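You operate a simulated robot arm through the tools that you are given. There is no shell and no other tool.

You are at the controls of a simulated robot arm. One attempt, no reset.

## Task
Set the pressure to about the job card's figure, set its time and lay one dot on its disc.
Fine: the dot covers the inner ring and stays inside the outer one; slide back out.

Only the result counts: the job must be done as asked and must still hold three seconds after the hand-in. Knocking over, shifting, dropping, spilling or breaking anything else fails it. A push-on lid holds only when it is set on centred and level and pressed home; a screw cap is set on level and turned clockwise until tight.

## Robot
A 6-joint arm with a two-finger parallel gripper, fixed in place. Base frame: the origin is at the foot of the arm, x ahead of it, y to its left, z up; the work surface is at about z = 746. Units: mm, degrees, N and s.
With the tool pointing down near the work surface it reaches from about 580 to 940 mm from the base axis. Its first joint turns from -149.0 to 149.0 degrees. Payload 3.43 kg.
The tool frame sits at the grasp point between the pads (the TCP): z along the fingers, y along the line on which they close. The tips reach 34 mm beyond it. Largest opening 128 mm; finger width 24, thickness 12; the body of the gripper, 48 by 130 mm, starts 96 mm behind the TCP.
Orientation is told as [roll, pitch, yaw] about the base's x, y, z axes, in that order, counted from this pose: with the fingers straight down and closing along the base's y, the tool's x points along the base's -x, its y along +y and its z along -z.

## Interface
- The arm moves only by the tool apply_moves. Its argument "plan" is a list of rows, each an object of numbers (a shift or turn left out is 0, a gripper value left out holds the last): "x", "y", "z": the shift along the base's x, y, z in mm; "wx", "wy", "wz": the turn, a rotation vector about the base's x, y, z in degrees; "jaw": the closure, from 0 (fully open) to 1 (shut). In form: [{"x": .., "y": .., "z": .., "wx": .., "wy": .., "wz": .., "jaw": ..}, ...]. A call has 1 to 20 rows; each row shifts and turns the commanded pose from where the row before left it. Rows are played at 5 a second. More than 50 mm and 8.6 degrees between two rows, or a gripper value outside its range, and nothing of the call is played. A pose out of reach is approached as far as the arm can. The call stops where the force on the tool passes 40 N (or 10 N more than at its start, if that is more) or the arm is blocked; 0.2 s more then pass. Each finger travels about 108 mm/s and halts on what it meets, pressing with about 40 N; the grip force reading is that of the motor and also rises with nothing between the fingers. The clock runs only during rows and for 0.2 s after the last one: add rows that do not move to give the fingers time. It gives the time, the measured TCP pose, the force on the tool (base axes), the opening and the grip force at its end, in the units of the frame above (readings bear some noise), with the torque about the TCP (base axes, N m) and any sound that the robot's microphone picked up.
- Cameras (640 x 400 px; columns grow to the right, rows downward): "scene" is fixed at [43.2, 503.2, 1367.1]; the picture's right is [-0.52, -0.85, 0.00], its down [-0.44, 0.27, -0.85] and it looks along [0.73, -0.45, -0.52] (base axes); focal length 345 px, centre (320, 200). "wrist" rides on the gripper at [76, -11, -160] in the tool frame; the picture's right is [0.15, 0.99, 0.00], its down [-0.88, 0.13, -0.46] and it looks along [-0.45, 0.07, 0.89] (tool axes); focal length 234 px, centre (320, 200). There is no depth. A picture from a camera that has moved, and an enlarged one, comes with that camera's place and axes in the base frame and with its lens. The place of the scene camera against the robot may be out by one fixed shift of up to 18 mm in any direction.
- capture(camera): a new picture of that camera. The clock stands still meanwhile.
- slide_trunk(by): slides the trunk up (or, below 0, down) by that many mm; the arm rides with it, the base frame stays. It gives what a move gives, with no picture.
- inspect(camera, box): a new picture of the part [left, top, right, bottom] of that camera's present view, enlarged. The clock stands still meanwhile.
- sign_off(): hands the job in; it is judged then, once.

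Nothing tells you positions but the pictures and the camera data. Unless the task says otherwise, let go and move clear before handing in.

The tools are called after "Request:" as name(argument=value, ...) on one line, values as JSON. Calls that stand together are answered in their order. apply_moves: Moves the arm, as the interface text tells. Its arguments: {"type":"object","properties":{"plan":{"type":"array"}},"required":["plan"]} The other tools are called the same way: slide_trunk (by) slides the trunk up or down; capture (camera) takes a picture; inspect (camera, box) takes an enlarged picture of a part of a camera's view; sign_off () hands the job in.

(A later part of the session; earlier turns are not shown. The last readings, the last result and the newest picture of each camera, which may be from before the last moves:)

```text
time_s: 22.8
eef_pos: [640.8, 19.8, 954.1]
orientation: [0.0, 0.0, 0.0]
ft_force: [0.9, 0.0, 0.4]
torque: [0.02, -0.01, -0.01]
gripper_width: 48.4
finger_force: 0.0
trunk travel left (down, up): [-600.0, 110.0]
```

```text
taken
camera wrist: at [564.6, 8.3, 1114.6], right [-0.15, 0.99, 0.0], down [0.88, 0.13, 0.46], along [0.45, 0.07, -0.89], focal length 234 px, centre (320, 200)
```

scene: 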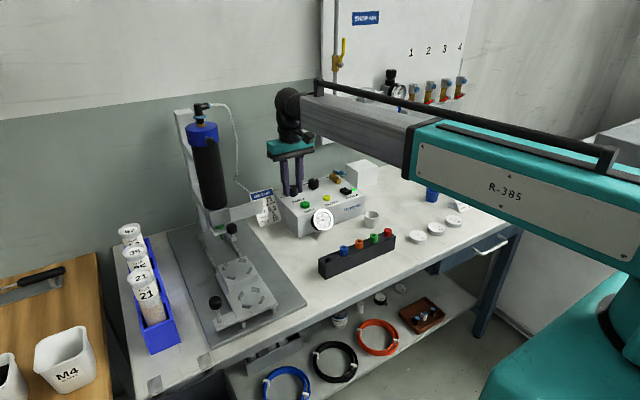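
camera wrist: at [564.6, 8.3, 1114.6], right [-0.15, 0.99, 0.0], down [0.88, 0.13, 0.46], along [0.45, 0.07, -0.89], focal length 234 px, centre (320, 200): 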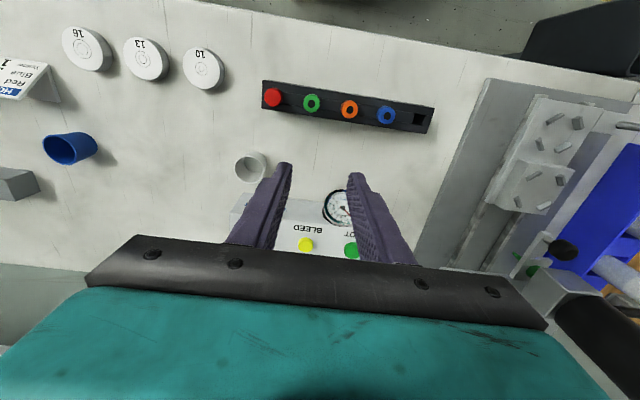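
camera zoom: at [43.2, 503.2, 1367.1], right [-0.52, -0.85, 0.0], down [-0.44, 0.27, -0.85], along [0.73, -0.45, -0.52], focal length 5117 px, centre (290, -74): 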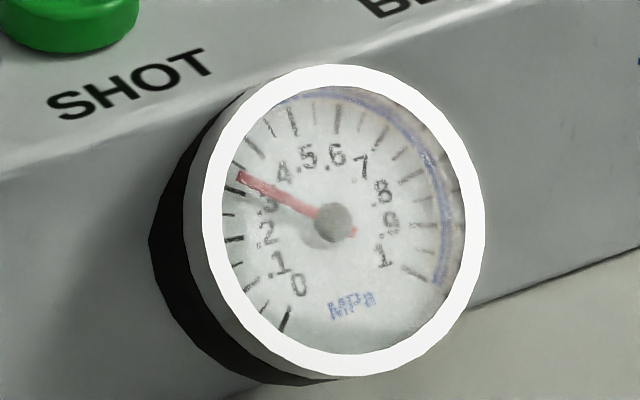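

The gauge settled a little higher than 0.3, about 0.32 by the scene view. I'll take a better view of it with the wrist camera before correcting.

Request:
apply_moves(plan=[{"x": 5, "y": 40, "wy": -7, "jaw": 1}, {"y": 40, "wy": -7}, {"y": 40, "wy": -7}, {"z": -20}, {"z": -20}, {}])

Request:
capture(camera="wrist")

```text
time_s: 24.2
eef_pos: [648.1, 140.8, 914.3]
orientation: [0.0, -21.0, 0.0]
ft_force: [-0.6, -0.6, 0.2]
torque: [-0.03, 0.0, 0.0]
gripper_width: 0.1
finger_force: 33.3
trunk travel left (down, up): [-600.0, 110.0]
```

```text
taken
camera wrist: at [519.1, 130.8, 1037.5], right [-0.14, 0.99, -0.05], down [0.66, 0.13, 0.74], along [0.74, 0.07, -0.67], focal length 234 px, centre (320, 200)
```

wrist: 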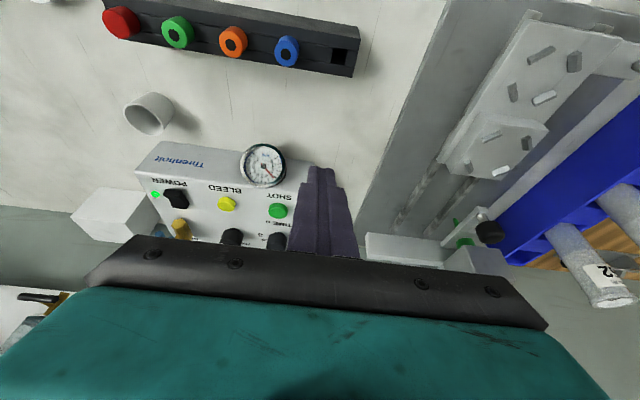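

Request:
inspect(camera="wrist", box=[238, 140, 290, 190])

```text
8.00 times, centred on (264, 165) of wrist
camera zoom: at [519.1, 130.8, 1037.5], right [-0.14, 0.99, -0.05], down [0.66, 0.13, 0.74], along [0.74, 0.07, -0.67], focal length 1873 px, centre (768, 480)
```

zoom: 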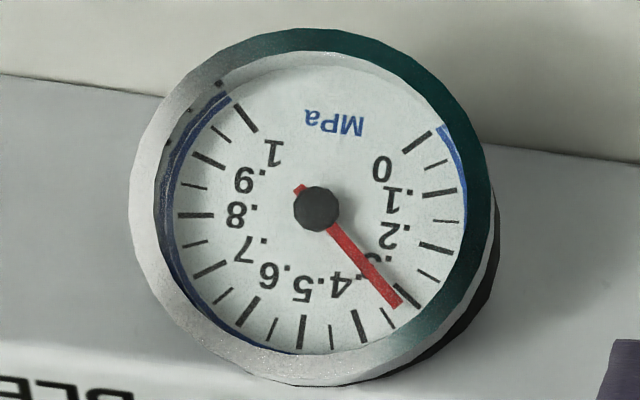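

The wrist view puts the gauge at about 0.32, a bit high. I'll return to the pressure knob and turn it back about 9°.

Request:
apply_moves(plan=[{"x": 20, "y": -20, "z": 10, "wy": 7, "jaw": 0.58}, {"x": 25, "y": -20, "z": 10, "wy": 7}, {"x": 30, "y": -20, "z": 5, "wy": 7}, {"x": 40, "y": -20}, {"x": 40, "y": -20}, {"x": 40, "y": -20}, {"x": 28, "y": -0.5, "z": -20}, {"z": -19}, {}])

Request:
inspect(camera="wrist", box=[220, 110, 412, 230])

Request:
inspect(camera="scene", box=[310, 205, 334, 232])

```text
time_s: 26.2
eef_pos: [868.6, 20.5, 900.7]
orientation: [0.0, 0.1, 0.0]
ft_force: [0.5, 0.8, -0.7]
torque: [0.0, -0.01, -0.03]
gripper_width: 53.8
finger_force: 0.1
trunk travel left (down, up): [-600.0, 110.0]
```

```text
3.33 times, centred on (316, 170) of wrist
camera zoom: at [792.5, 8.3, 1061.2], right [-0.15, 0.99, 0.0], down [0.88, 0.13, 0.46], along [0.45, 0.07, -0.89], focal length 781 px, centre (333, 300)
```

zoom: 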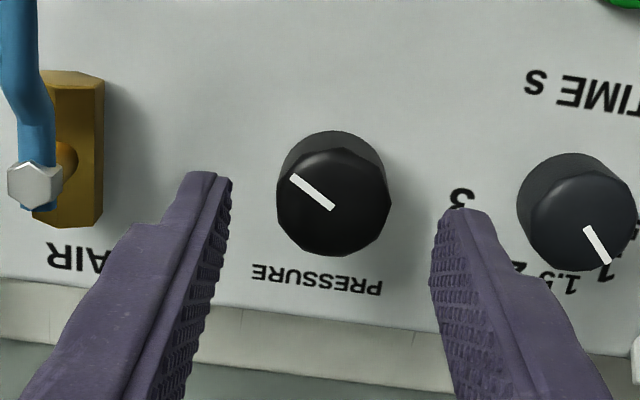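

```text
14.81 times, centred on (322, 218) of scene
camera zoom: at [43.2, 503.2, 1367.1], right [-0.52, -0.85, 0.0], down [-0.44, 0.27, -0.85], along [0.73, -0.45, -0.52], focal length 5117 px, centre (290, -74)
```

zoom: 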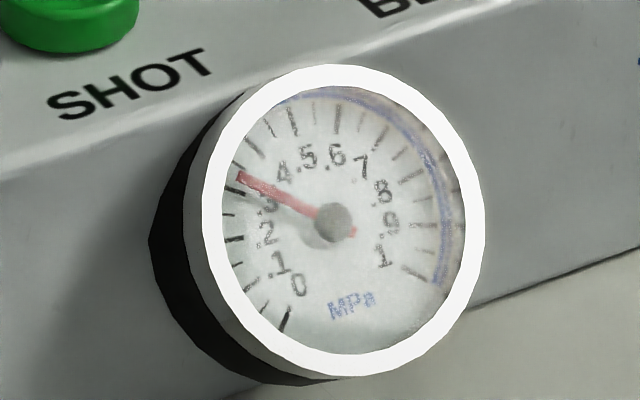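

Knob alignment is fine after a 3 mm shift in x. I'll grip, turn back 9° and give the gauge time to settle.

Request:
apply_moves(plan=[{"x": 3, "y": -0.5, "z": -20}, {"z": -15}, {"z": -10}, {"jaw": 1}, {}, {"wz": 4.5}, {"wz": 4.5}, {}, {}, {}, {}])

Request:
inspect(camera="scene", box=[310, 205, 334, 232])

```text
time_s: 28.6
eef_pos: [872.4, 21.2, 856.6]
orientation: [0.0, 0.1, 9.0]
ft_force: [-6.7, 8.2, -7.7]
torque: [0.34, -0.18, 0.01]
gripper_width: 33.0
finger_force: 45.1
trunk travel left (down, up): [-600.0, 110.0]
```

```text
14.81 times, centred on (322, 218) of scene
camera zoom: at [43.2, 503.2, 1367.1], right [-0.52, -0.85, 0.0], down [-0.44, 0.27, -0.85], along [0.73, -0.45, -0.52], focal length 5117 px, centre (290, -74)
```

zoom: 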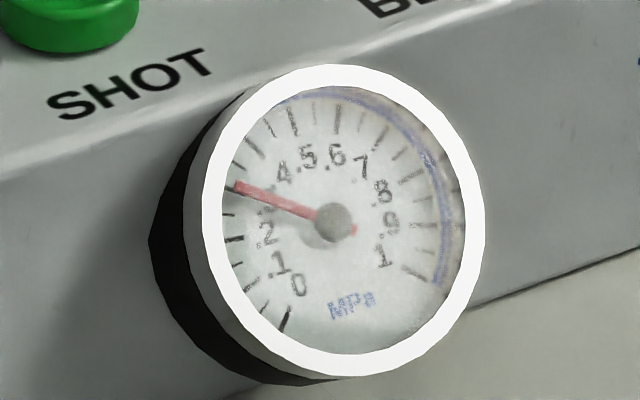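

The gauge now sits on 0.30. I'll release, rise and head toward disc 10, looking at it on the way.

Request:
apply_moves(plan=[{"jaw": 0.6}, {}, {"z": 20}, {"z": 30}, {"z": 30, "wz": -4.5}, {"z": 20, "wz": -4.5}, {"x": -40, "y": -20}, {"x": -40, "y": -20}, {"x": -40, "y": -20}, {"x": -40, "y": -20}, {"x": -40, "y": -10}, {"x": -40}, {"jaw": 0.2}, {}])

Request:
capture(camera="wrist")

Request:
inspect(camera="scene", box=[400, 205, 472, 250])

Request:
inspect(camera="scene", box=[310, 205, 334, 232])

```text
time_s: 31.6
eef_pos: [630.8, -73.5, 958.0]
orientation: [0.0, 0.0, -0.1]
ft_force: [0.2, -0.2, 0.0]
torque: [0.01, -0.03, -0.01]
gripper_width: 102.5
finger_force: 0.1
trunk travel left (down, up): [-600.0, 110.0]
```

```text
taken
camera wrist: at [554.9, -83.8, 1117.6], right [-0.15, 0.99, 0.0], down [0.88, 0.13, 0.46], along [0.45, 0.07, -0.89], focal length 234 px, centre (320, 200)
```

wrist: 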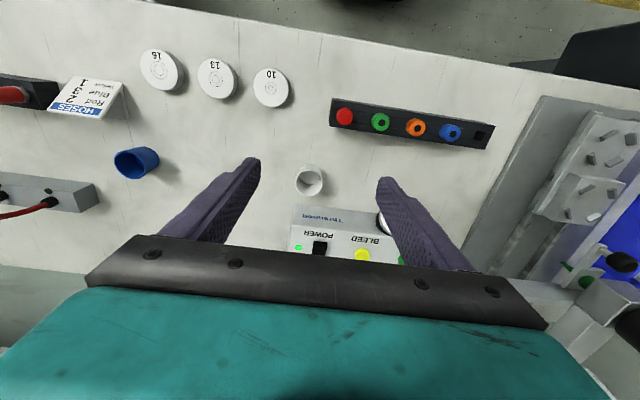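

```text
8.89 times, centred on (436, 228) of scene
camera zoom: at [43.2, 503.2, 1367.1], right [-0.52, -0.85, 0.0], down [-0.44, 0.27, -0.85], along [0.73, -0.45, -0.52], focal length 3070 px, centre (-711, -44)
```

zoom: 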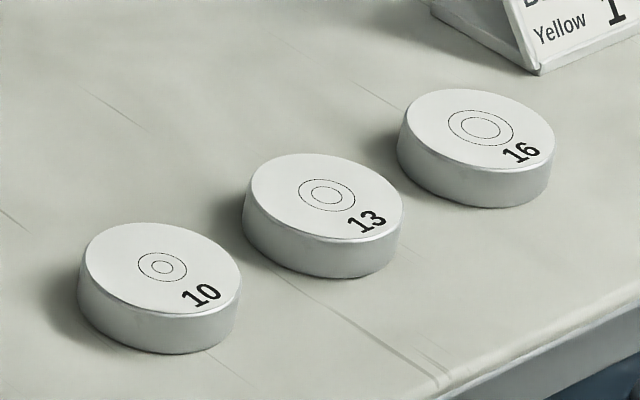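

```text
14.81 times, centred on (322, 218) of scene
camera zoom: at [43.2, 503.2, 1367.1], right [-0.52, -0.85, 0.0], down [-0.44, 0.27, -0.85], along [0.73, -0.45, -0.52], focal length 5117 px, centre (290, -74)
```

zoom: 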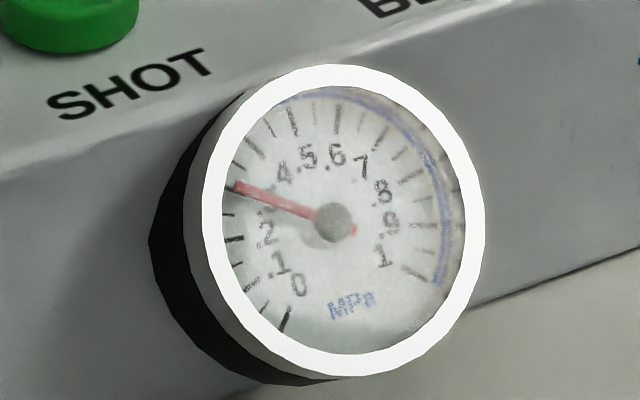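

Disc 10 is about 52 mm across and 14–15 mm thick, lying near (574, -145). I'll take a fine view of it to place the grip.

Request:
inspect(camera="wrist", box=[225, 58, 321, 118])

```text
6.67 times, centred on (273, 88) of wrist
camera zoom: at [554.9, -83.8, 1117.6], right [-0.15, 0.99, 0.0], down [0.88, 0.13, 0.46], along [0.45, 0.07, -0.89], focal length 1561 px, centre (633, 947)
```

zoom: 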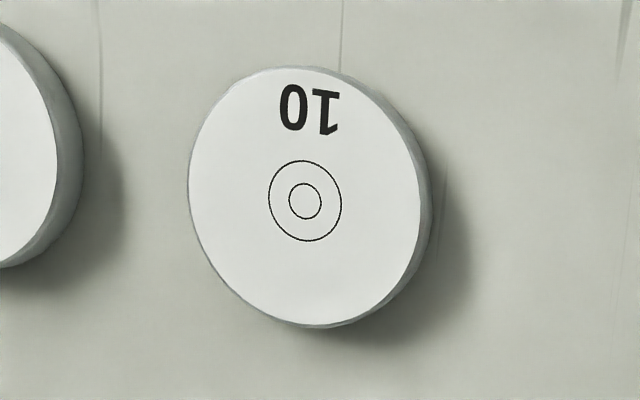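

Disc 13 stands only about 73 mm from disc 10, so I'll turn the gripper 60° to keep the fingers clear of it. I'll come down to just above disc 10 and check alignment.

Request:
apply_moves(plan=[{"x": -8, "y": -10, "z": -10, "wz": -7.5, "jaw": 0.35}, {"x": -8, "y": -10, "z": -15, "wz": -7.5}, {"x": -8, "y": -10, "z": -15, "wz": -7.5}, {"x": -8, "y": -10, "z": -15, "wz": -7.5}, {"x": -8, "y": -10, "z": -15, "wz": -7.5}, {"x": -8, "y": -10, "z": -15, "wz": -7.5}, {"x": -8, "y": -10, "z": -20, "wz": -7.5}, {"y": -4.5, "z": -23, "wz": -7.5}, {}])

Request:
capture(camera="wrist")

Request:
capture(camera="scene")

```text
time_s: 33.6
eef_pos: [575.4, -146.5, 828.8]
orientation: [0.0, 0.1, -60.0]
ft_force: [-0.6, 0.4, -0.2]
torque: [0.01, -0.02, -0.01]
gripper_width: 83.2
finger_force: 0.2
trunk travel left (down, up): [-600.0, 110.0]
```

```text
taken
camera wrist: at [527.5, -85.7, 987.9], right [0.79, 0.62, 0.0], down [0.55, -0.7, 0.46], along [0.28, -0.36, -0.89], focal length 234 px, centre (320, 200)
```

wrist: 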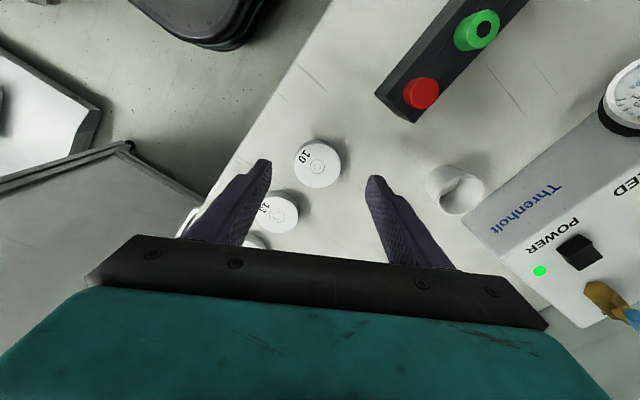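

```text
taken
```

scene: 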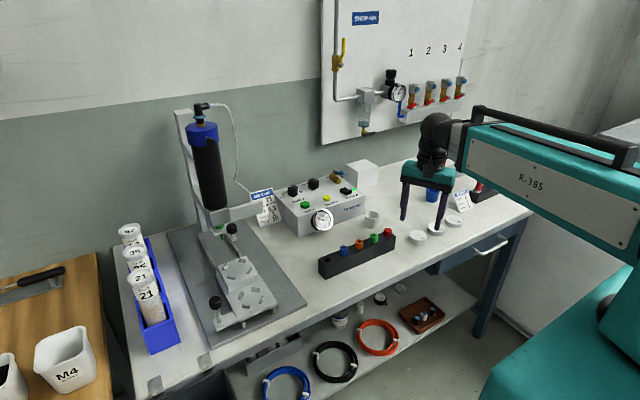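

Request:
inspect(camera="wrist", box=[240, 130, 400, 230])

```text
4.00 times, centred on (320, 180) of wrist
camera zoom: at [527.5, -85.7, 987.9], right [0.79, 0.62, 0.0], down [0.55, -0.7, 0.46], along [0.28, -0.36, -0.89], focal length 937 px, centre (320, 280)
```

zoom: 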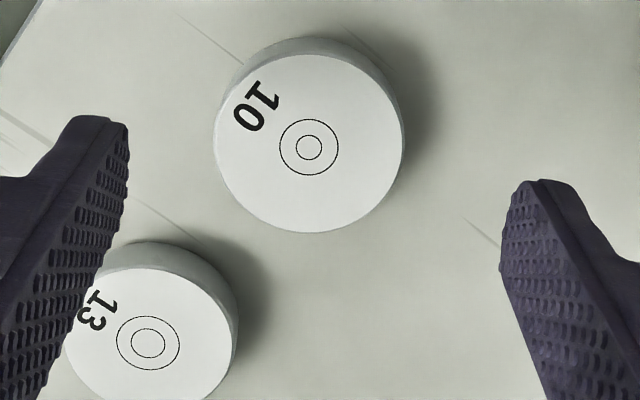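

Disc 10's centre is at (574.5, -149). I'll centre on it, lower so the tips stop about 7 mm above the bench, and grip.

Request:
apply_moves(plan=[{"x": -0.5, "y": -3, "z": -15}, {"z": -15}, {"z": -12}, {"jaw": 1}, {}, {}, {}])

Request:
capture(camera="wrist")

```text
time_s: 35.2
eef_pos: [574.3, -148.4, 786.5]
orientation: [0.0, 0.0, -60.0]
ft_force: [-0.1, 0.6, 0.6]
torque: [-0.01, 0.0, 0.02]
gripper_width: 48.5
finger_force: 40.2
trunk travel left (down, up): [-600.0, 110.0]
```

```text
taken
camera wrist: at [527.5, -88.6, 946.0], right [0.78, 0.62, 0.0], down [0.55, -0.7, 0.46], along [0.28, -0.36, -0.89], focal length 234 px, centre (320, 200)
```

wrist: 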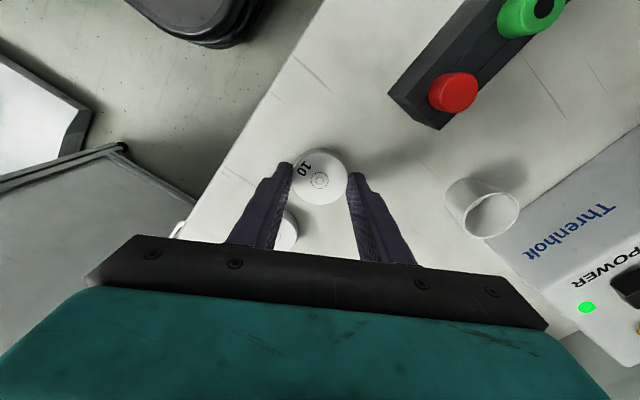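

The disc is held at 48.5 mm. I'll measure where its centre lies relative to the tool.

Request:
inspect(camera="wrist", box=[272, 140, 368, 220])

```text
5.00 times, centred on (320, 180) of wrist
camera zoom: at [527.5, -88.6, 946.0], right [0.78, 0.62, 0.0], down [0.55, -0.7, 0.46], along [0.28, -0.36, -0.89], focal length 1171 px, centre (320, 300)
```

zoom: 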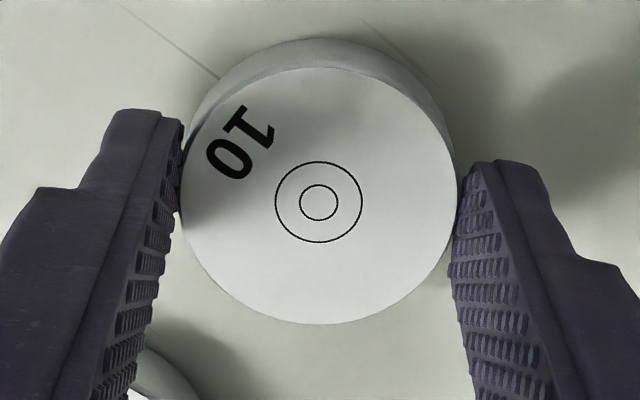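

The disc centre coincides with the TCP. I'll lift it, carry it toward the slide fixture while turning the tool straight, and stop short to measure the nest again.

Request:
apply_moves(plan=[{"z": 30}, {"z": 40}, {"z": 40}, {"x": 3, "y": 40, "z": 10, "wz": 7.5}, {"x": 3, "y": 40, "wz": 7.5}, {"x": 3, "y": 40, "wz": 7.5}, {"x": 3, "y": 40, "wz": 7.5}, {"x": 3, "y": 40, "wz": 7.5}, {"x": 3, "y": 40, "wz": 7.5}, {"x": 3, "y": 40, "wz": 7.5}, {"x": 3, "y": 40, "wz": 7.5}, {"x": 3, "y": 40}, {"x": 3, "y": 40}, {"y": 40}, {"y": 40}, {"y": 18}, {}])

Request:
capture(camera="wrist")

```text
time_s: 38.8
eef_pos: [608.6, 348.2, 905.5]
orientation: [0.0, 0.0, -0.1]
ft_force: [0.9, -1.2, -1.1]
torque: [-0.01, 0.01, 0.01]
gripper_width: 48.4
finger_force: 39.9
trunk travel left (down, up): [-600.0, 110.0]
```

```text
taken
camera wrist: at [531.5, 338.1, 1065.9], right [-0.15, 0.99, 0.0], down [0.88, 0.13, 0.46], along [0.45, 0.07, -0.89], focal length 234 px, centre (320, 200)
```

wrist: 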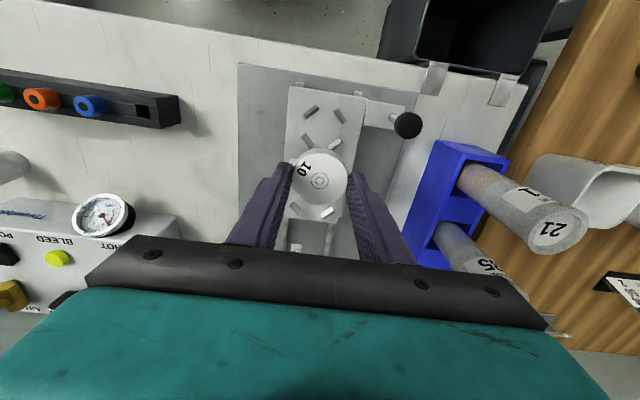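

The held disc hides the raised nest from here. I'll shift to a spot where the camera sees the whole nest.

Request:
apply_moves(plan=[{"y": -45}, {"y": -45}, {"y": -8, "x": 30}, {"x": 40}, {"x": 20}, {}])

Request:
capture(camera="wrist")

Request:
inspect(camera="wrist", box=[365, 60, 493, 180])

```text
time_s: 40.2
eef_pos: [697.7, 251.9, 906.1]
orientation: [-0.1, 0.0, -0.1]
ft_force: [-0.9, 0.2, -1.8]
torque: [-0.01, 0.02, 0.0]
gripper_width: 48.2
finger_force: 40.1
trunk travel left (down, up): [-600.0, 110.0]
```

```text
taken
camera wrist: at [621.7, 240.6, 1067.0], right [-0.15, 0.99, 0.0], down [0.88, 0.13, 0.46], along [0.45, 0.07, -0.89], focal length 234 px, centre (320, 200)
```

wrist: 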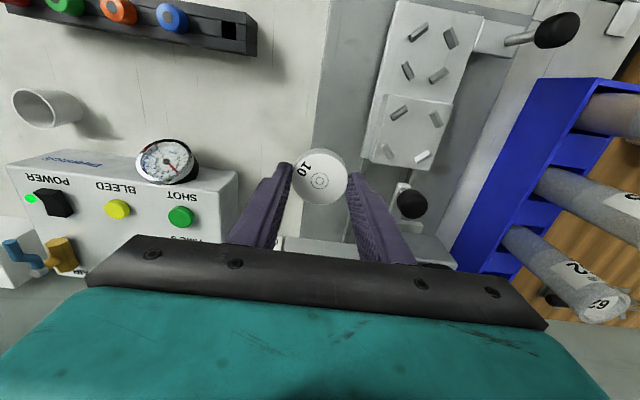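

```text
3.33 times, centred on (429, 120) of wrist
camera zoom: at [621.7, 240.6, 1067.0], right [-0.15, 0.99, 0.0], down [0.88, 0.13, 0.46], along [0.45, 0.07, -0.89], focal length 781 px, centre (-43, 467)
```

zoom: 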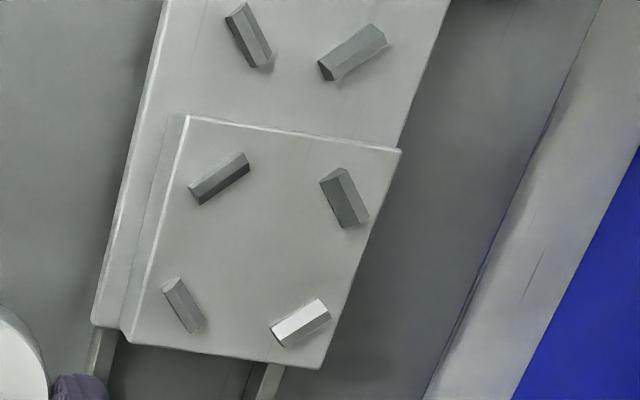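

The raised nest's tabs form a 42 mm square centred at (662.1, 350.0), block top about z = 795. I'll move the disc over it and lower to just above the tabs.

Request:
apply_moves(plan=[{"x": -35.6, "y": 8}, {"y": 45}, {"y": 45.2}, {"z": -20}, {"z": -20}, {"z": -12}, {}])

Request:
capture(camera="wrist")

Request:
inspect(camera="scene", box=[190, 230, 286, 310])

```text
time_s: 41.8
eef_pos: [660.4, 348.7, 854.4]
orientation: [0.0, 0.0, -0.1]
ft_force: [-0.3, 0.1, -1.6]
torque: [0.0, 0.01, -0.04]
gripper_width: 48.5
finger_force: 40.0
trunk travel left (down, up): [-600.0, 110.0]
```

```text
taken
camera wrist: at [584.1, 339.0, 1014.8], right [-0.15, 0.99, 0.0], down [0.88, 0.13, 0.46], along [0.45, 0.07, -0.89], focal length 234 px, centre (320, 200)
```

wrist: 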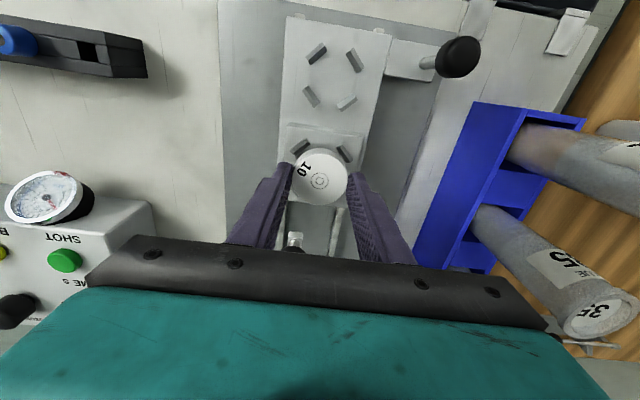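

```text
5.00 times, centred on (238, 270) of scene
camera zoom: at [43.2, 503.2, 1367.1], right [-0.52, -0.85, 0.0], down [-0.44, 0.27, -0.85], along [0.73, -0.45, -0.52], focal length 1727 px, centre (730, -150)
```

zoom: 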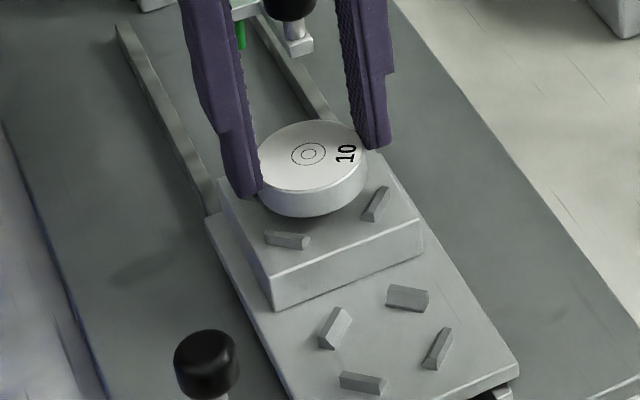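

Request:
apply_moves(plan=[{}, {}])

Request:
inspect(camera="wrist", box=[264, 120, 376, 220])

```text
time_s: 42.4
eef_pos: [660.6, 350.5, 854.1]
orientation: [0.0, -0.1, 0.1]
ft_force: [-0.4, 0.3, 0.0]
torque: [0.03, 0.02, 0.01]
gripper_width: 48.5
finger_force: 40.2
trunk travel left (down, up): [-600.0, 110.0]
```

```text
4.00 times, centred on (320, 170) of wrist
camera zoom: at [584.1, 339.1, 1014.9], right [-0.15, 0.99, 0.0], down [0.88, 0.13, 0.46], along [0.45, 0.07, -0.89], focal length 937 px, centre (320, 320)
```

zoom: 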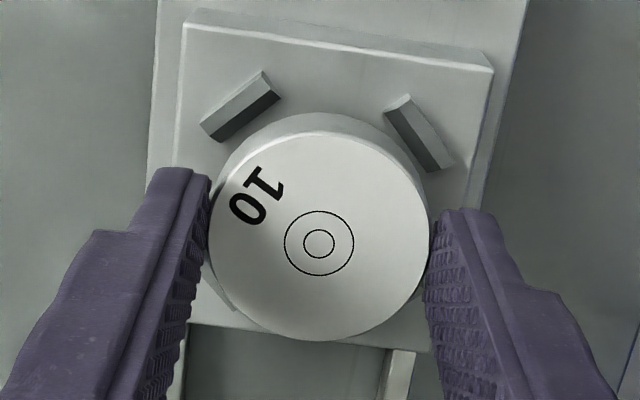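

The disc centre is at (660.3, 350.2) and the nest centre at (662.0, 350.1), so I'll shift 1.7 mm in x and lower gently.

Request:
apply_moves(plan=[{"x": 1.8}, {"z": -8}, {"z": -5}, {"z": -2}, {}])

Request:
inspect(camera="wrist", box=[264, 120, 376, 220])

Request:
inspect(camera="scene", box=[200, 240, 280, 290])

```text
time_s: 43.6
eef_pos: [660.9, 351.0, 843.0]
orientation: [0.2, -0.3, 0.0]
ft_force: [3.1, 6.9, 36.8]
torque: [0.18, 0.17, -0.04]
gripper_width: 48.4
finger_force: 40.2
trunk travel left (down, up): [-600.0, 110.0]
```

```text
4.00 times, centred on (320, 170) of wrist
camera zoom: at [584.2, 338.6, 1003.1], right [-0.15, 0.99, 0.0], down [0.88, 0.13, 0.46], along [0.46, 0.07, -0.89], focal length 937 px, centre (320, 320)
```

zoom: 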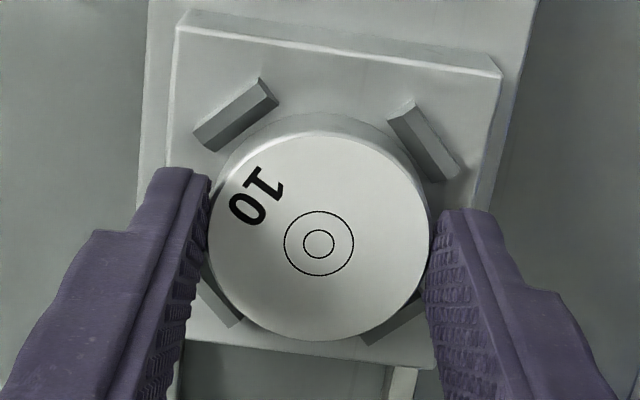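

```text
8.00 times, centred on (240, 265) of scene
camera zoom: at [43.2, 503.2, 1367.1], right [-0.52, -0.85, 0.0], down [-0.44, 0.27, -0.85], along [0.73, -0.45, -0.52], focal length 2763 px, centre (960, -320)
```

zoom: 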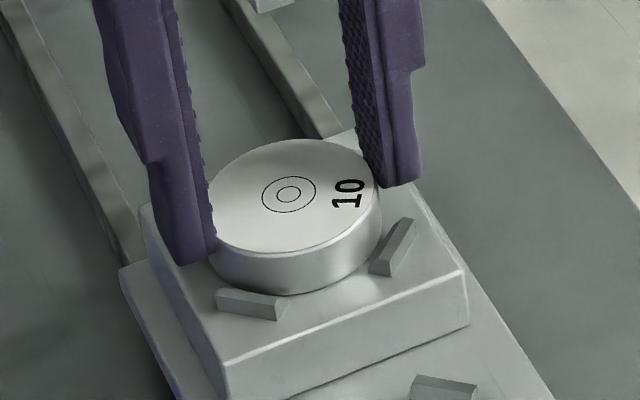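

The disc touched something about 8 mm above its seat, probably the tab tops, with the contact pushing the tool toward +x and +y. I'll lift a little, shift that way, and lower again in small steps.

Request:
apply_moves(plan=[{"z": 4}, {"x": 0.8, "y": 0.6}, {}])

Request:
inspect(camera="wrist", box=[264, 120, 376, 220])

Request:
inspect(camera="scene", box=[216, 250, 264, 280])

```text
time_s: 44.4
eef_pos: [662.2, 349.9, 843.1]
orientation: [-0.1, 0.0, 0.0]
ft_force: [0.7, 2.4, 12.7]
torque: [0.23, -0.15, 0.02]
gripper_width: 48.5
finger_force: 39.7
trunk travel left (down, up): [-600.0, 110.0]
```

```text
4.00 times, centred on (320, 170) of wrist
camera zoom: at [585.2, 339.4, 1003.6], right [-0.15, 0.99, 0.0], down [0.88, 0.13, 0.46], along [0.45, 0.07, -0.89], focal length 937 px, centre (320, 320)
```

zoom: 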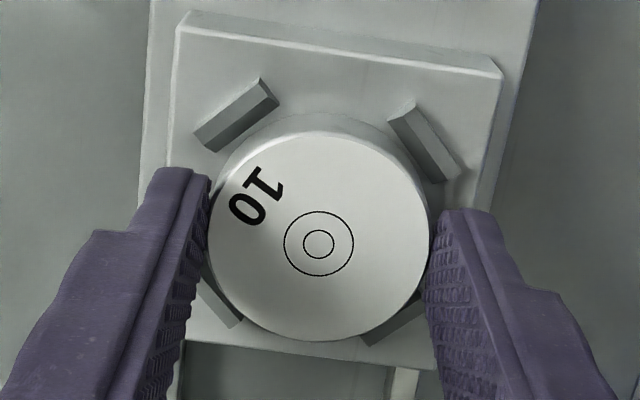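

```text
13.33 times, centred on (240, 265) of scene
camera zoom: at [43.2, 503.2, 1367.1], right [-0.52, -0.85, 0.0], down [-0.44, 0.27, -0.85], along [0.73, -0.45, -0.52], focal length 4605 px, centre (1387, -667)
```

zoom: 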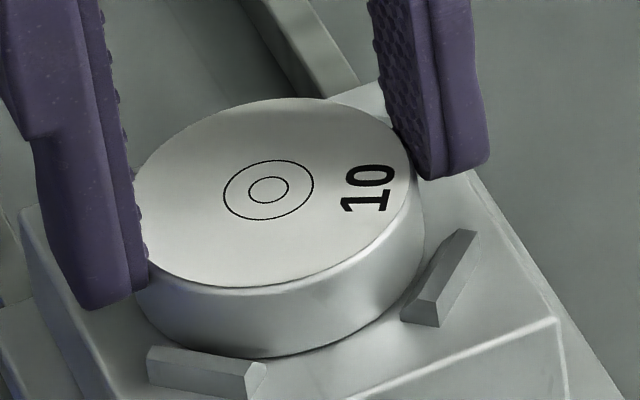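

The disc now rests on something at the tab-top level. The low nest has the same tabs in plain view, so I'll look closely at their shape and size there.

Request:
inspect(camera="wrist", box=[280, 10, 400, 130])

Request:
inspect(camera="scene", box=[236, 270, 284, 310])

Request:
inspect(camera="wrist", box=[285, 125, 325, 165])

```text
3.33 times, centred on (340, 70) of wrist
camera zoom: at [585.2, 339.4, 1003.6], right [-0.15, 0.99, 0.0], down [0.88, 0.13, 0.46], along [0.45, 0.07, -0.89], focal length 781 px, centre (253, 633)
```

zoom: 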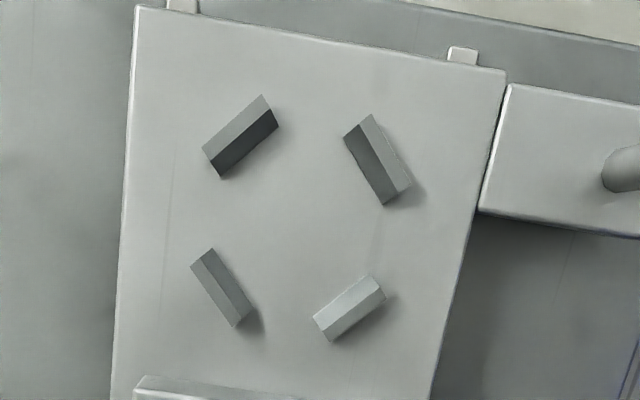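

```text
10.00 times, centred on (260, 290) of scene
camera zoom: at [43.2, 503.2, 1367.1], right [-0.52, -0.85, 0.0], down [-0.44, 0.27, -0.85], along [0.73, -0.45, -0.52], focal length 3454 px, centre (920, -700)
```

zoom: 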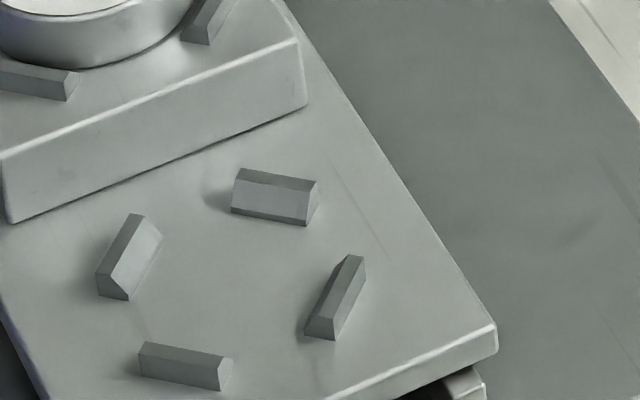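

```text
10.00 times, centred on (305, 145) of wrist
camera zoom: at [585.2, 339.4, 1003.6], right [-0.15, 0.99, 0.0], down [0.88, 0.13, 0.46], along [0.45, 0.07, -0.89], focal length 2342 px, centre (470, 750)
```

zoom: 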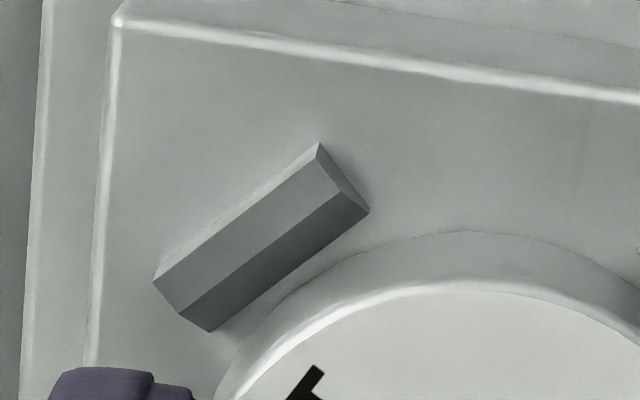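

The tab faces slope inward and the disc may in fact already be seated on the block. I'll check the gaps between disc rim and tabs on both visible sides before letting go.

Request:
inspect(camera="wrist", box=[325, 130, 365, 170])

Request:
inspect(camera="wrist", box=[285, 180, 365, 220])

Request:
inspect(camera="scene", box=[212, 256, 256, 286])

```text
10.00 times, centred on (345, 150) of wrist
camera zoom: at [585.2, 339.4, 1003.6], right [-0.15, 0.99, 0.0], down [0.88, 0.13, 0.46], along [0.45, 0.07, -0.89], focal length 2342 px, centre (70, 700)
```

zoom: 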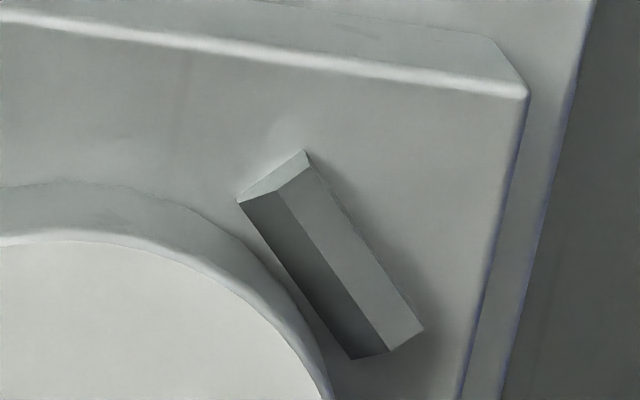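

```text
8.00 times, centred on (325, 200) of wrist
camera zoom: at [585.2, 339.4, 1003.6], right [-0.15, 0.99, 0.0], down [0.88, 0.13, 0.46], along [0.45, 0.07, -0.89], focal length 1873 px, centre (280, 200)
```

zoom: 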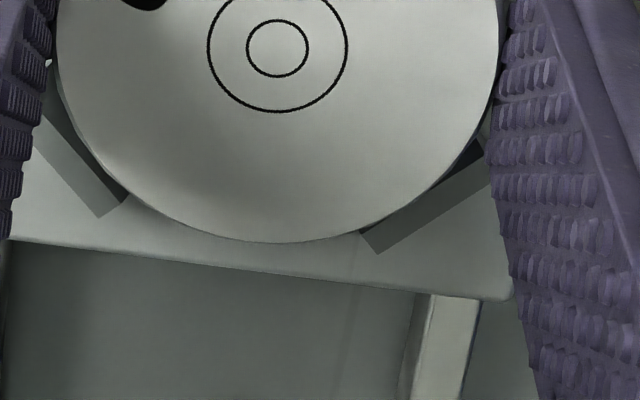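

```text
13.33 times, centred on (234, 271) of scene
camera zoom: at [43.2, 503.2, 1367.1], right [-0.52, -0.85, 0.0], down [-0.44, 0.27, -0.85], along [0.73, -0.45, -0.52], focal length 4605 px, centre (1467, -747)
```

zoom: 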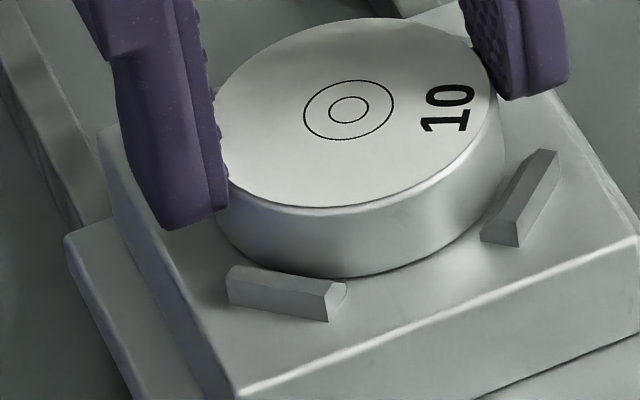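

Request:
inspect(camera="scene", box=[216, 256, 236, 276])

Request:
inspect(camera="scene", box=[238, 248, 262, 272])

```text
16.00 times, centred on (226, 266) of scene
camera zoom: at [43.2, 503.2, 1367.1], right [-0.52, -0.85, 0.0], down [-0.44, 0.27, -0.85], along [0.73, -0.45, -0.52], focal length 5526 px, centre (1824, -856)
```

zoom: 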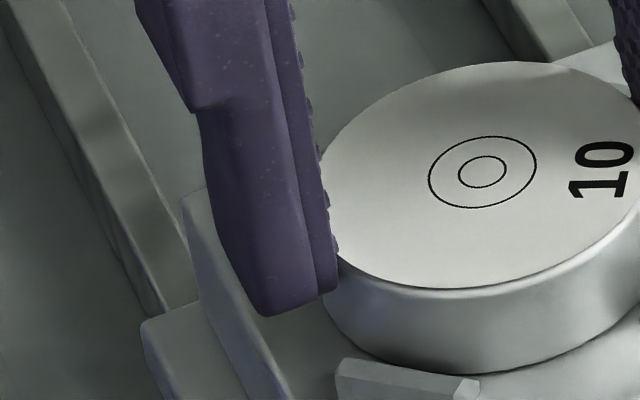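

```text
16.00 times, centred on (250, 260) of scene
camera zoom: at [43.2, 503.2, 1367.1], right [-0.52, -0.85, 0.0], down [-0.44, 0.27, -0.85], along [0.73, -0.45, -0.52], focal length 5526 px, centre (1440, -760)
```

zoom: 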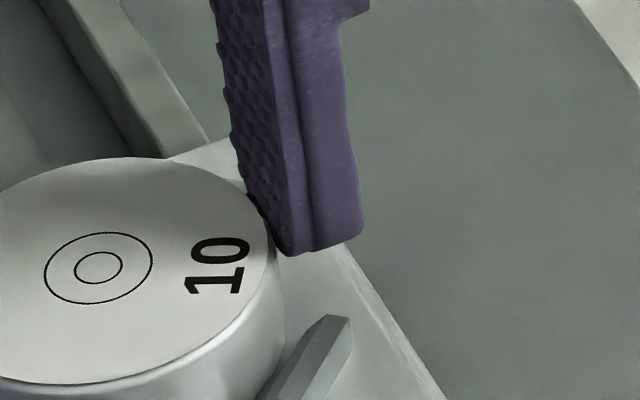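

The tips hold only the top edge of the disc, and its bottom is at the block top, so the disc is seated in the raised nest with even gaps to the tabs. I'll let go and rise.

Request:
apply_moves(plan=[{"z": 0.6}, {"jaw": 0.8}, {"jaw": 0.5}, {}, {"z": 20}, {"z": 30}, {"z": 20}, {}])

Request:
inspect(camera="wrist", box=[260, 90, 404, 180])

Request:
inspect(camera="scene", box=[212, 250, 268, 290])

```text
time_s: 46.2
eef_pos: [664.2, 349.1, 914.3]
orientation: [0.0, 0.1, -0.1]
ft_force: [-0.4, 0.1, 0.6]
torque: [0.0, 0.01, -0.01]
gripper_width: 64.2
finger_force: 0.1
trunk travel left (down, up): [-600.0, 110.0]
```

```text
4.44 times, centred on (332, 135) of wrist
camera zoom: at [587.3, 338.5, 1074.8], right [-0.15, 0.99, 0.0], down [0.88, 0.13, 0.46], along [0.45, 0.07, -0.89], focal length 1041 px, centre (267, 489)
```

zoom: 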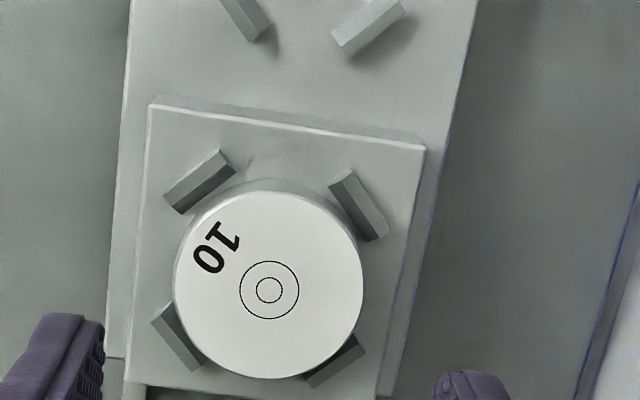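

```text
10.00 times, centred on (240, 270) of scene
camera zoom: at [43.2, 503.2, 1367.1], right [-0.52, -0.85, 0.0], down [-0.44, 0.27, -0.85], along [0.73, -0.45, -0.52], focal length 3454 px, centre (1120, -500)
```

zoom: 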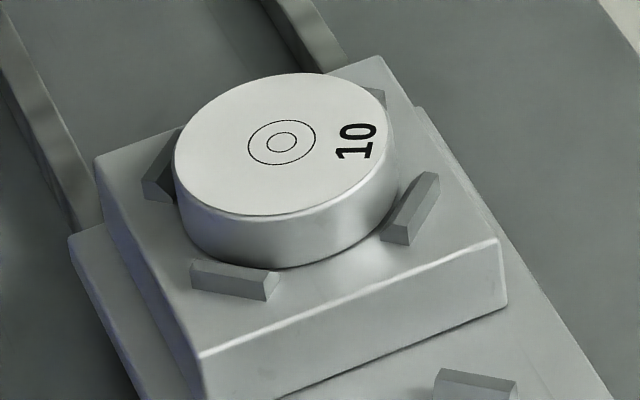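

The disc sits level inside the four tabs, its ring centre at about (663.9, 350.7). Next I'll go over the slide's handle knob near (557, 427) and look at it.

Request:
apply_moves(plan=[{"x": -30, "y": 10, "z": 10}, {"x": -30, "y": 22, "jaw": 0.62}, {"x": -30, "y": 22}, {"x": -17, "y": 22}, {}])

Request:
capture(camera="wrist")

Request:
inspect(camera="wrist", box=[250, 90, 394, 180])

Request:
inspect(camera="scene", box=[150, 230, 278, 340])

```text
time_s: 47.4
eef_pos: [554.2, 426.3, 925.5]
orientation: [0.1, 0.0, -0.1]
ft_force: [0.3, 0.0, -0.1]
torque: [0.0, -0.01, 0.01]
gripper_width: 48.2
finger_force: 0.1
trunk travel left (down, up): [-600.0, 110.0]
```

```text
taken
camera wrist: at [478.5, 413.9, 1085.7], right [-0.15, 0.99, 0.0], down [0.88, 0.13, 0.46], along [0.45, 0.07, -0.89], focal length 234 px, centre (320, 200)
```

wrist: 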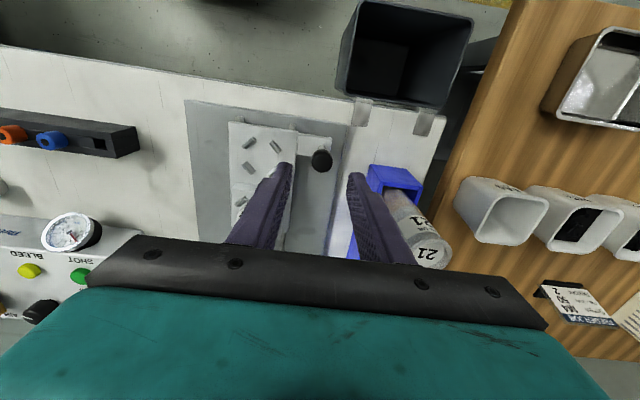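

```text
4.44 times, centred on (322, 135) of wrist
camera zoom: at [478.5, 413.9, 1085.7], right [-0.15, 0.99, 0.0], down [0.88, 0.13, 0.46], along [0.45, 0.07, -0.89], focal length 1041 px, centre (311, 489)
```

zoom: 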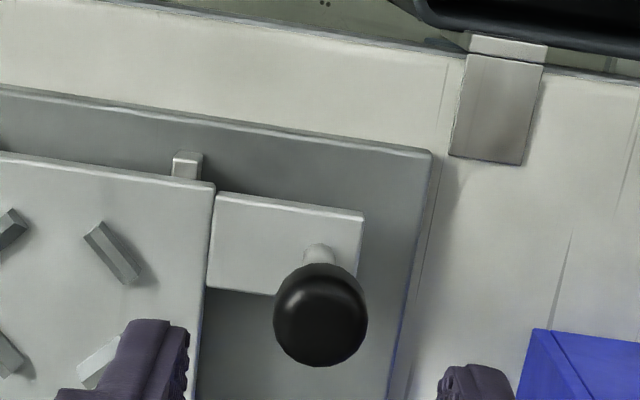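

```text
3.64 times, centred on (214, 285) of scene
camera zoom: at [43.2, 503.2, 1367.1], right [-0.52, -0.85, 0.0], down [-0.44, 0.27, -0.85], along [0.73, -0.45, -0.52], focal length 1256 px, centre (706, -109)
```

zoom: 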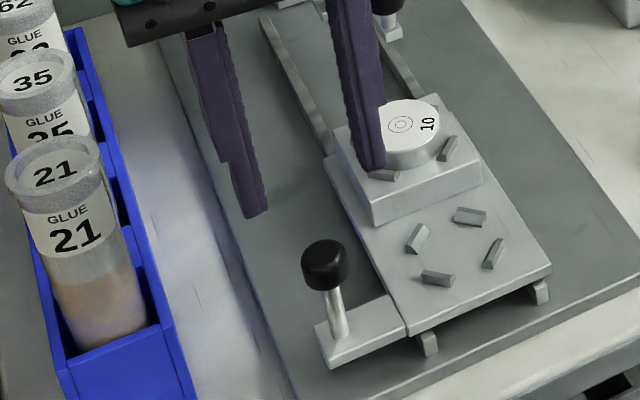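

The handle knob is at (557, 428, 835), about 24 mm across, with room for the fingers on both sides. I'll lower over it and grip.

Request:
apply_moves(plan=[{"x": 2.5, "y": 3, "z": -20}, {"z": -25}, {"z": -15}, {"z": -8}, {"jaw": 1}, {}, {}])

Request:
inspect(camera="scene", box=[150, 230, 278, 340])

```text
time_s: 49.0
eef_pos: [557.5, 427.5, 858.0]
orientation: [0.0, 0.1, -0.1]
ft_force: [0.6, -4.6, -1.7]
torque: [0.3, -0.23, -0.03]
gripper_width: 23.4
finger_force: 45.0
trunk travel left (down, up): [-600.0, 110.0]
```

```text
3.64 times, centred on (214, 285) of scene
camera zoom: at [43.2, 503.2, 1367.1], right [-0.52, -0.85, 0.0], down [-0.44, 0.27, -0.85], along [0.73, -0.45, -0.52], focal length 1256 px, centre (706, -109)
```

zoom: 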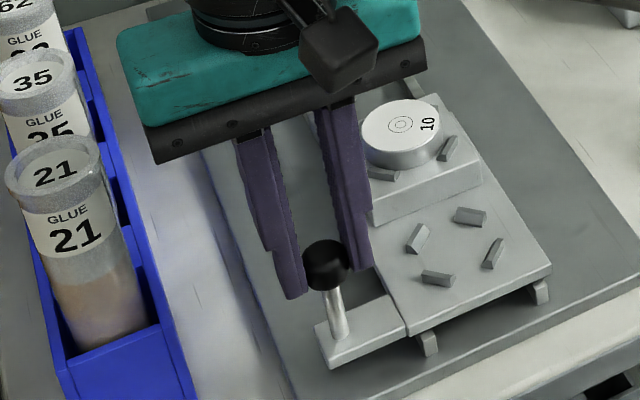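

The knob is held. I'll slide the carriage in slowly, 50 mm first, and watch the force.

Request:
apply_moves(plan=[{"x": 3}, {"x": 4}, {"x": 5}, {"x": 6}, {"x": 7}, {"x": 7}, {"x": 6}, {"x": 5}, {"x": 4}, {"x": 3}, {}])

Request:
inspect(camera="scene", box=[150, 200, 278, 310])

```text
time_s: 51.4
eef_pos: [608.5, 427.4, 857.8]
orientation: [0.0, -0.1, -0.1]
ft_force: [-0.3, -19.5, 8.6]
torque: [-0.2, 0.35, -0.08]
gripper_width: 23.5
finger_force: 45.4
trunk travel left (down, up): [-600.0, 110.0]
```

```text
3.64 times, centred on (214, 255) of scene
camera zoom: at [43.2, 503.2, 1367.1], right [-0.52, -0.85, 0.0], down [-0.44, 0.27, -0.85], along [0.73, -0.45, -0.52], focal length 1256 px, centre (706, 0)
```

zoom: 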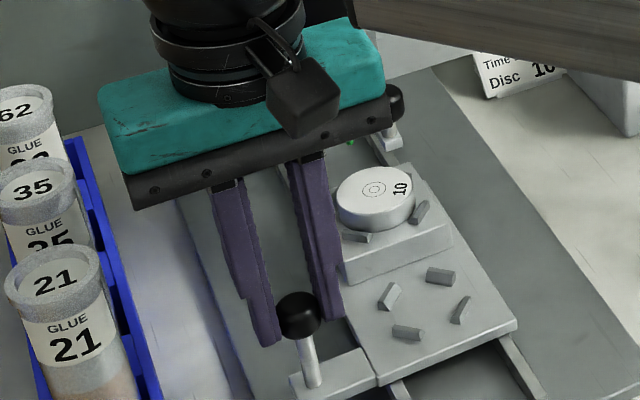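

The carriage slides freely in x, with a side force showing the rail runs slightly toward -y. I'll follow it sideways while advancing another 35 mm.

Request:
apply_moves(plan=[{"y": -1.2}, {"x": 3, "y": -0.07}, {"x": 5, "y": -0.12}, {"x": 6, "y": -0.15}, {"x": 6, "y": -0.15}, {"x": 6, "y": -0.15}, {"x": 5, "y": -0.12}, {"x": 4, "y": -0.1}, {}])

Request:
inspect(camera="scene", box=[180, 200, 276, 260])

Request:
capture(camera="wrist")

```text
time_s: 53.4
eef_pos: [644.7, 427.3, 856.7]
orientation: [0.0, -0.1, -0.1]
ft_force: [0.5, 2.5, 9.5]
torque: [-0.22, -0.12, -0.03]
gripper_width: 23.5
finger_force: 44.9
trunk travel left (down, up): [-600.0, 110.0]
```

```text
6.67 times, centred on (228, 230) of scene
camera zoom: at [43.2, 503.2, 1367.1], right [-0.52, -0.85, 0.0], down [-0.44, 0.27, -0.85], along [0.73, -0.45, -0.52], focal length 2303 px, centre (933, 0)
```

zoom: 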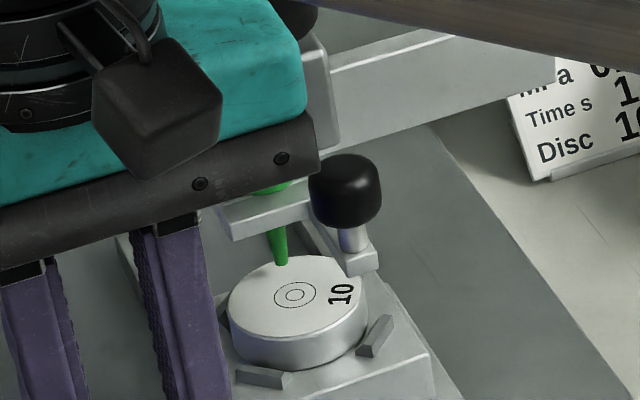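

```text
taken
camera wrist: at [567.4, 416.4, 1017.4], right [-0.15, 0.99, 0.0], down [0.88, 0.13, 0.46], along [0.45, 0.07, -0.89], focal length 234 px, centre (320, 200)
```

wrist: 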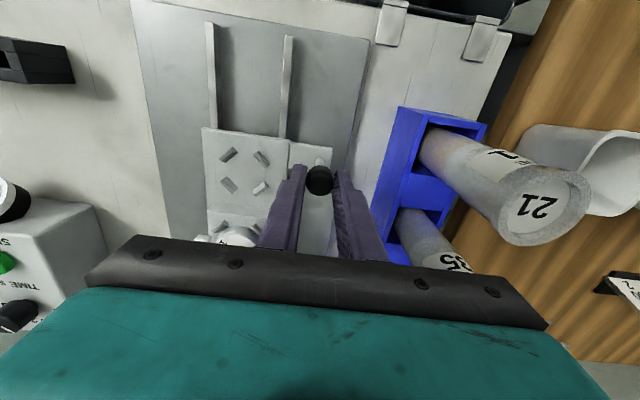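

The carriage is about 86 mm in, with the nozzle tip still some 10–14 mm ahead of the ring centre. I'll release the knob and look from the -y side to measure tip and ring in the same picture.

Request:
apply_moves(plan=[{"jaw": 0.62}, {}, {"z": 30}, {"z": 40}, {"y": -45, "wy": -6, "jaw": 1}, {"y": -45, "wy": -6}, {"y": -45, "wy": -6}, {"x": 7, "y": -45, "z": -5, "wy": -6}, {"x": 7, "y": -45, "z": -5, "wy": -6}, {"z": -8, "y": -8}, {}])

Request:
capture(camera="wrist")

```text
time_s: 55.8
eef_pos: [658.6, 195.3, 906.8]
orientation: [-0.1, -30.0, 0.0]
ft_force: [0.4, -0.4, -0.6]
torque: [-0.02, -0.02, 0.0]
gripper_width: 0.1
finger_force: 33.0
trunk travel left (down, up): [-600.0, 110.0]
```

```text
taken
camera wrist: at [513.4, 184.0, 1008.1], right [-0.13, 0.99, -0.07], down [0.54, 0.13, 0.83], along [0.84, 0.07, -0.55], focal length 234 px, centre (320, 200)
```

wrist: 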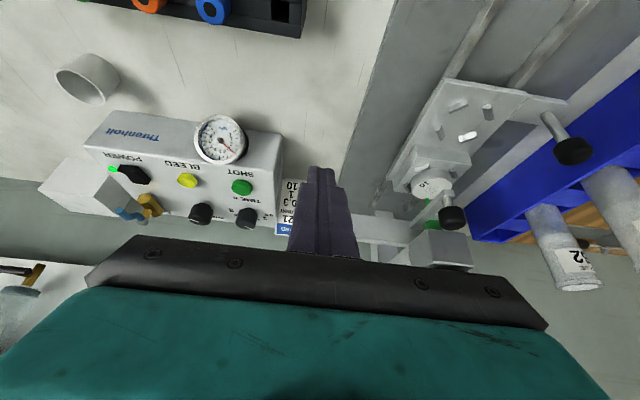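

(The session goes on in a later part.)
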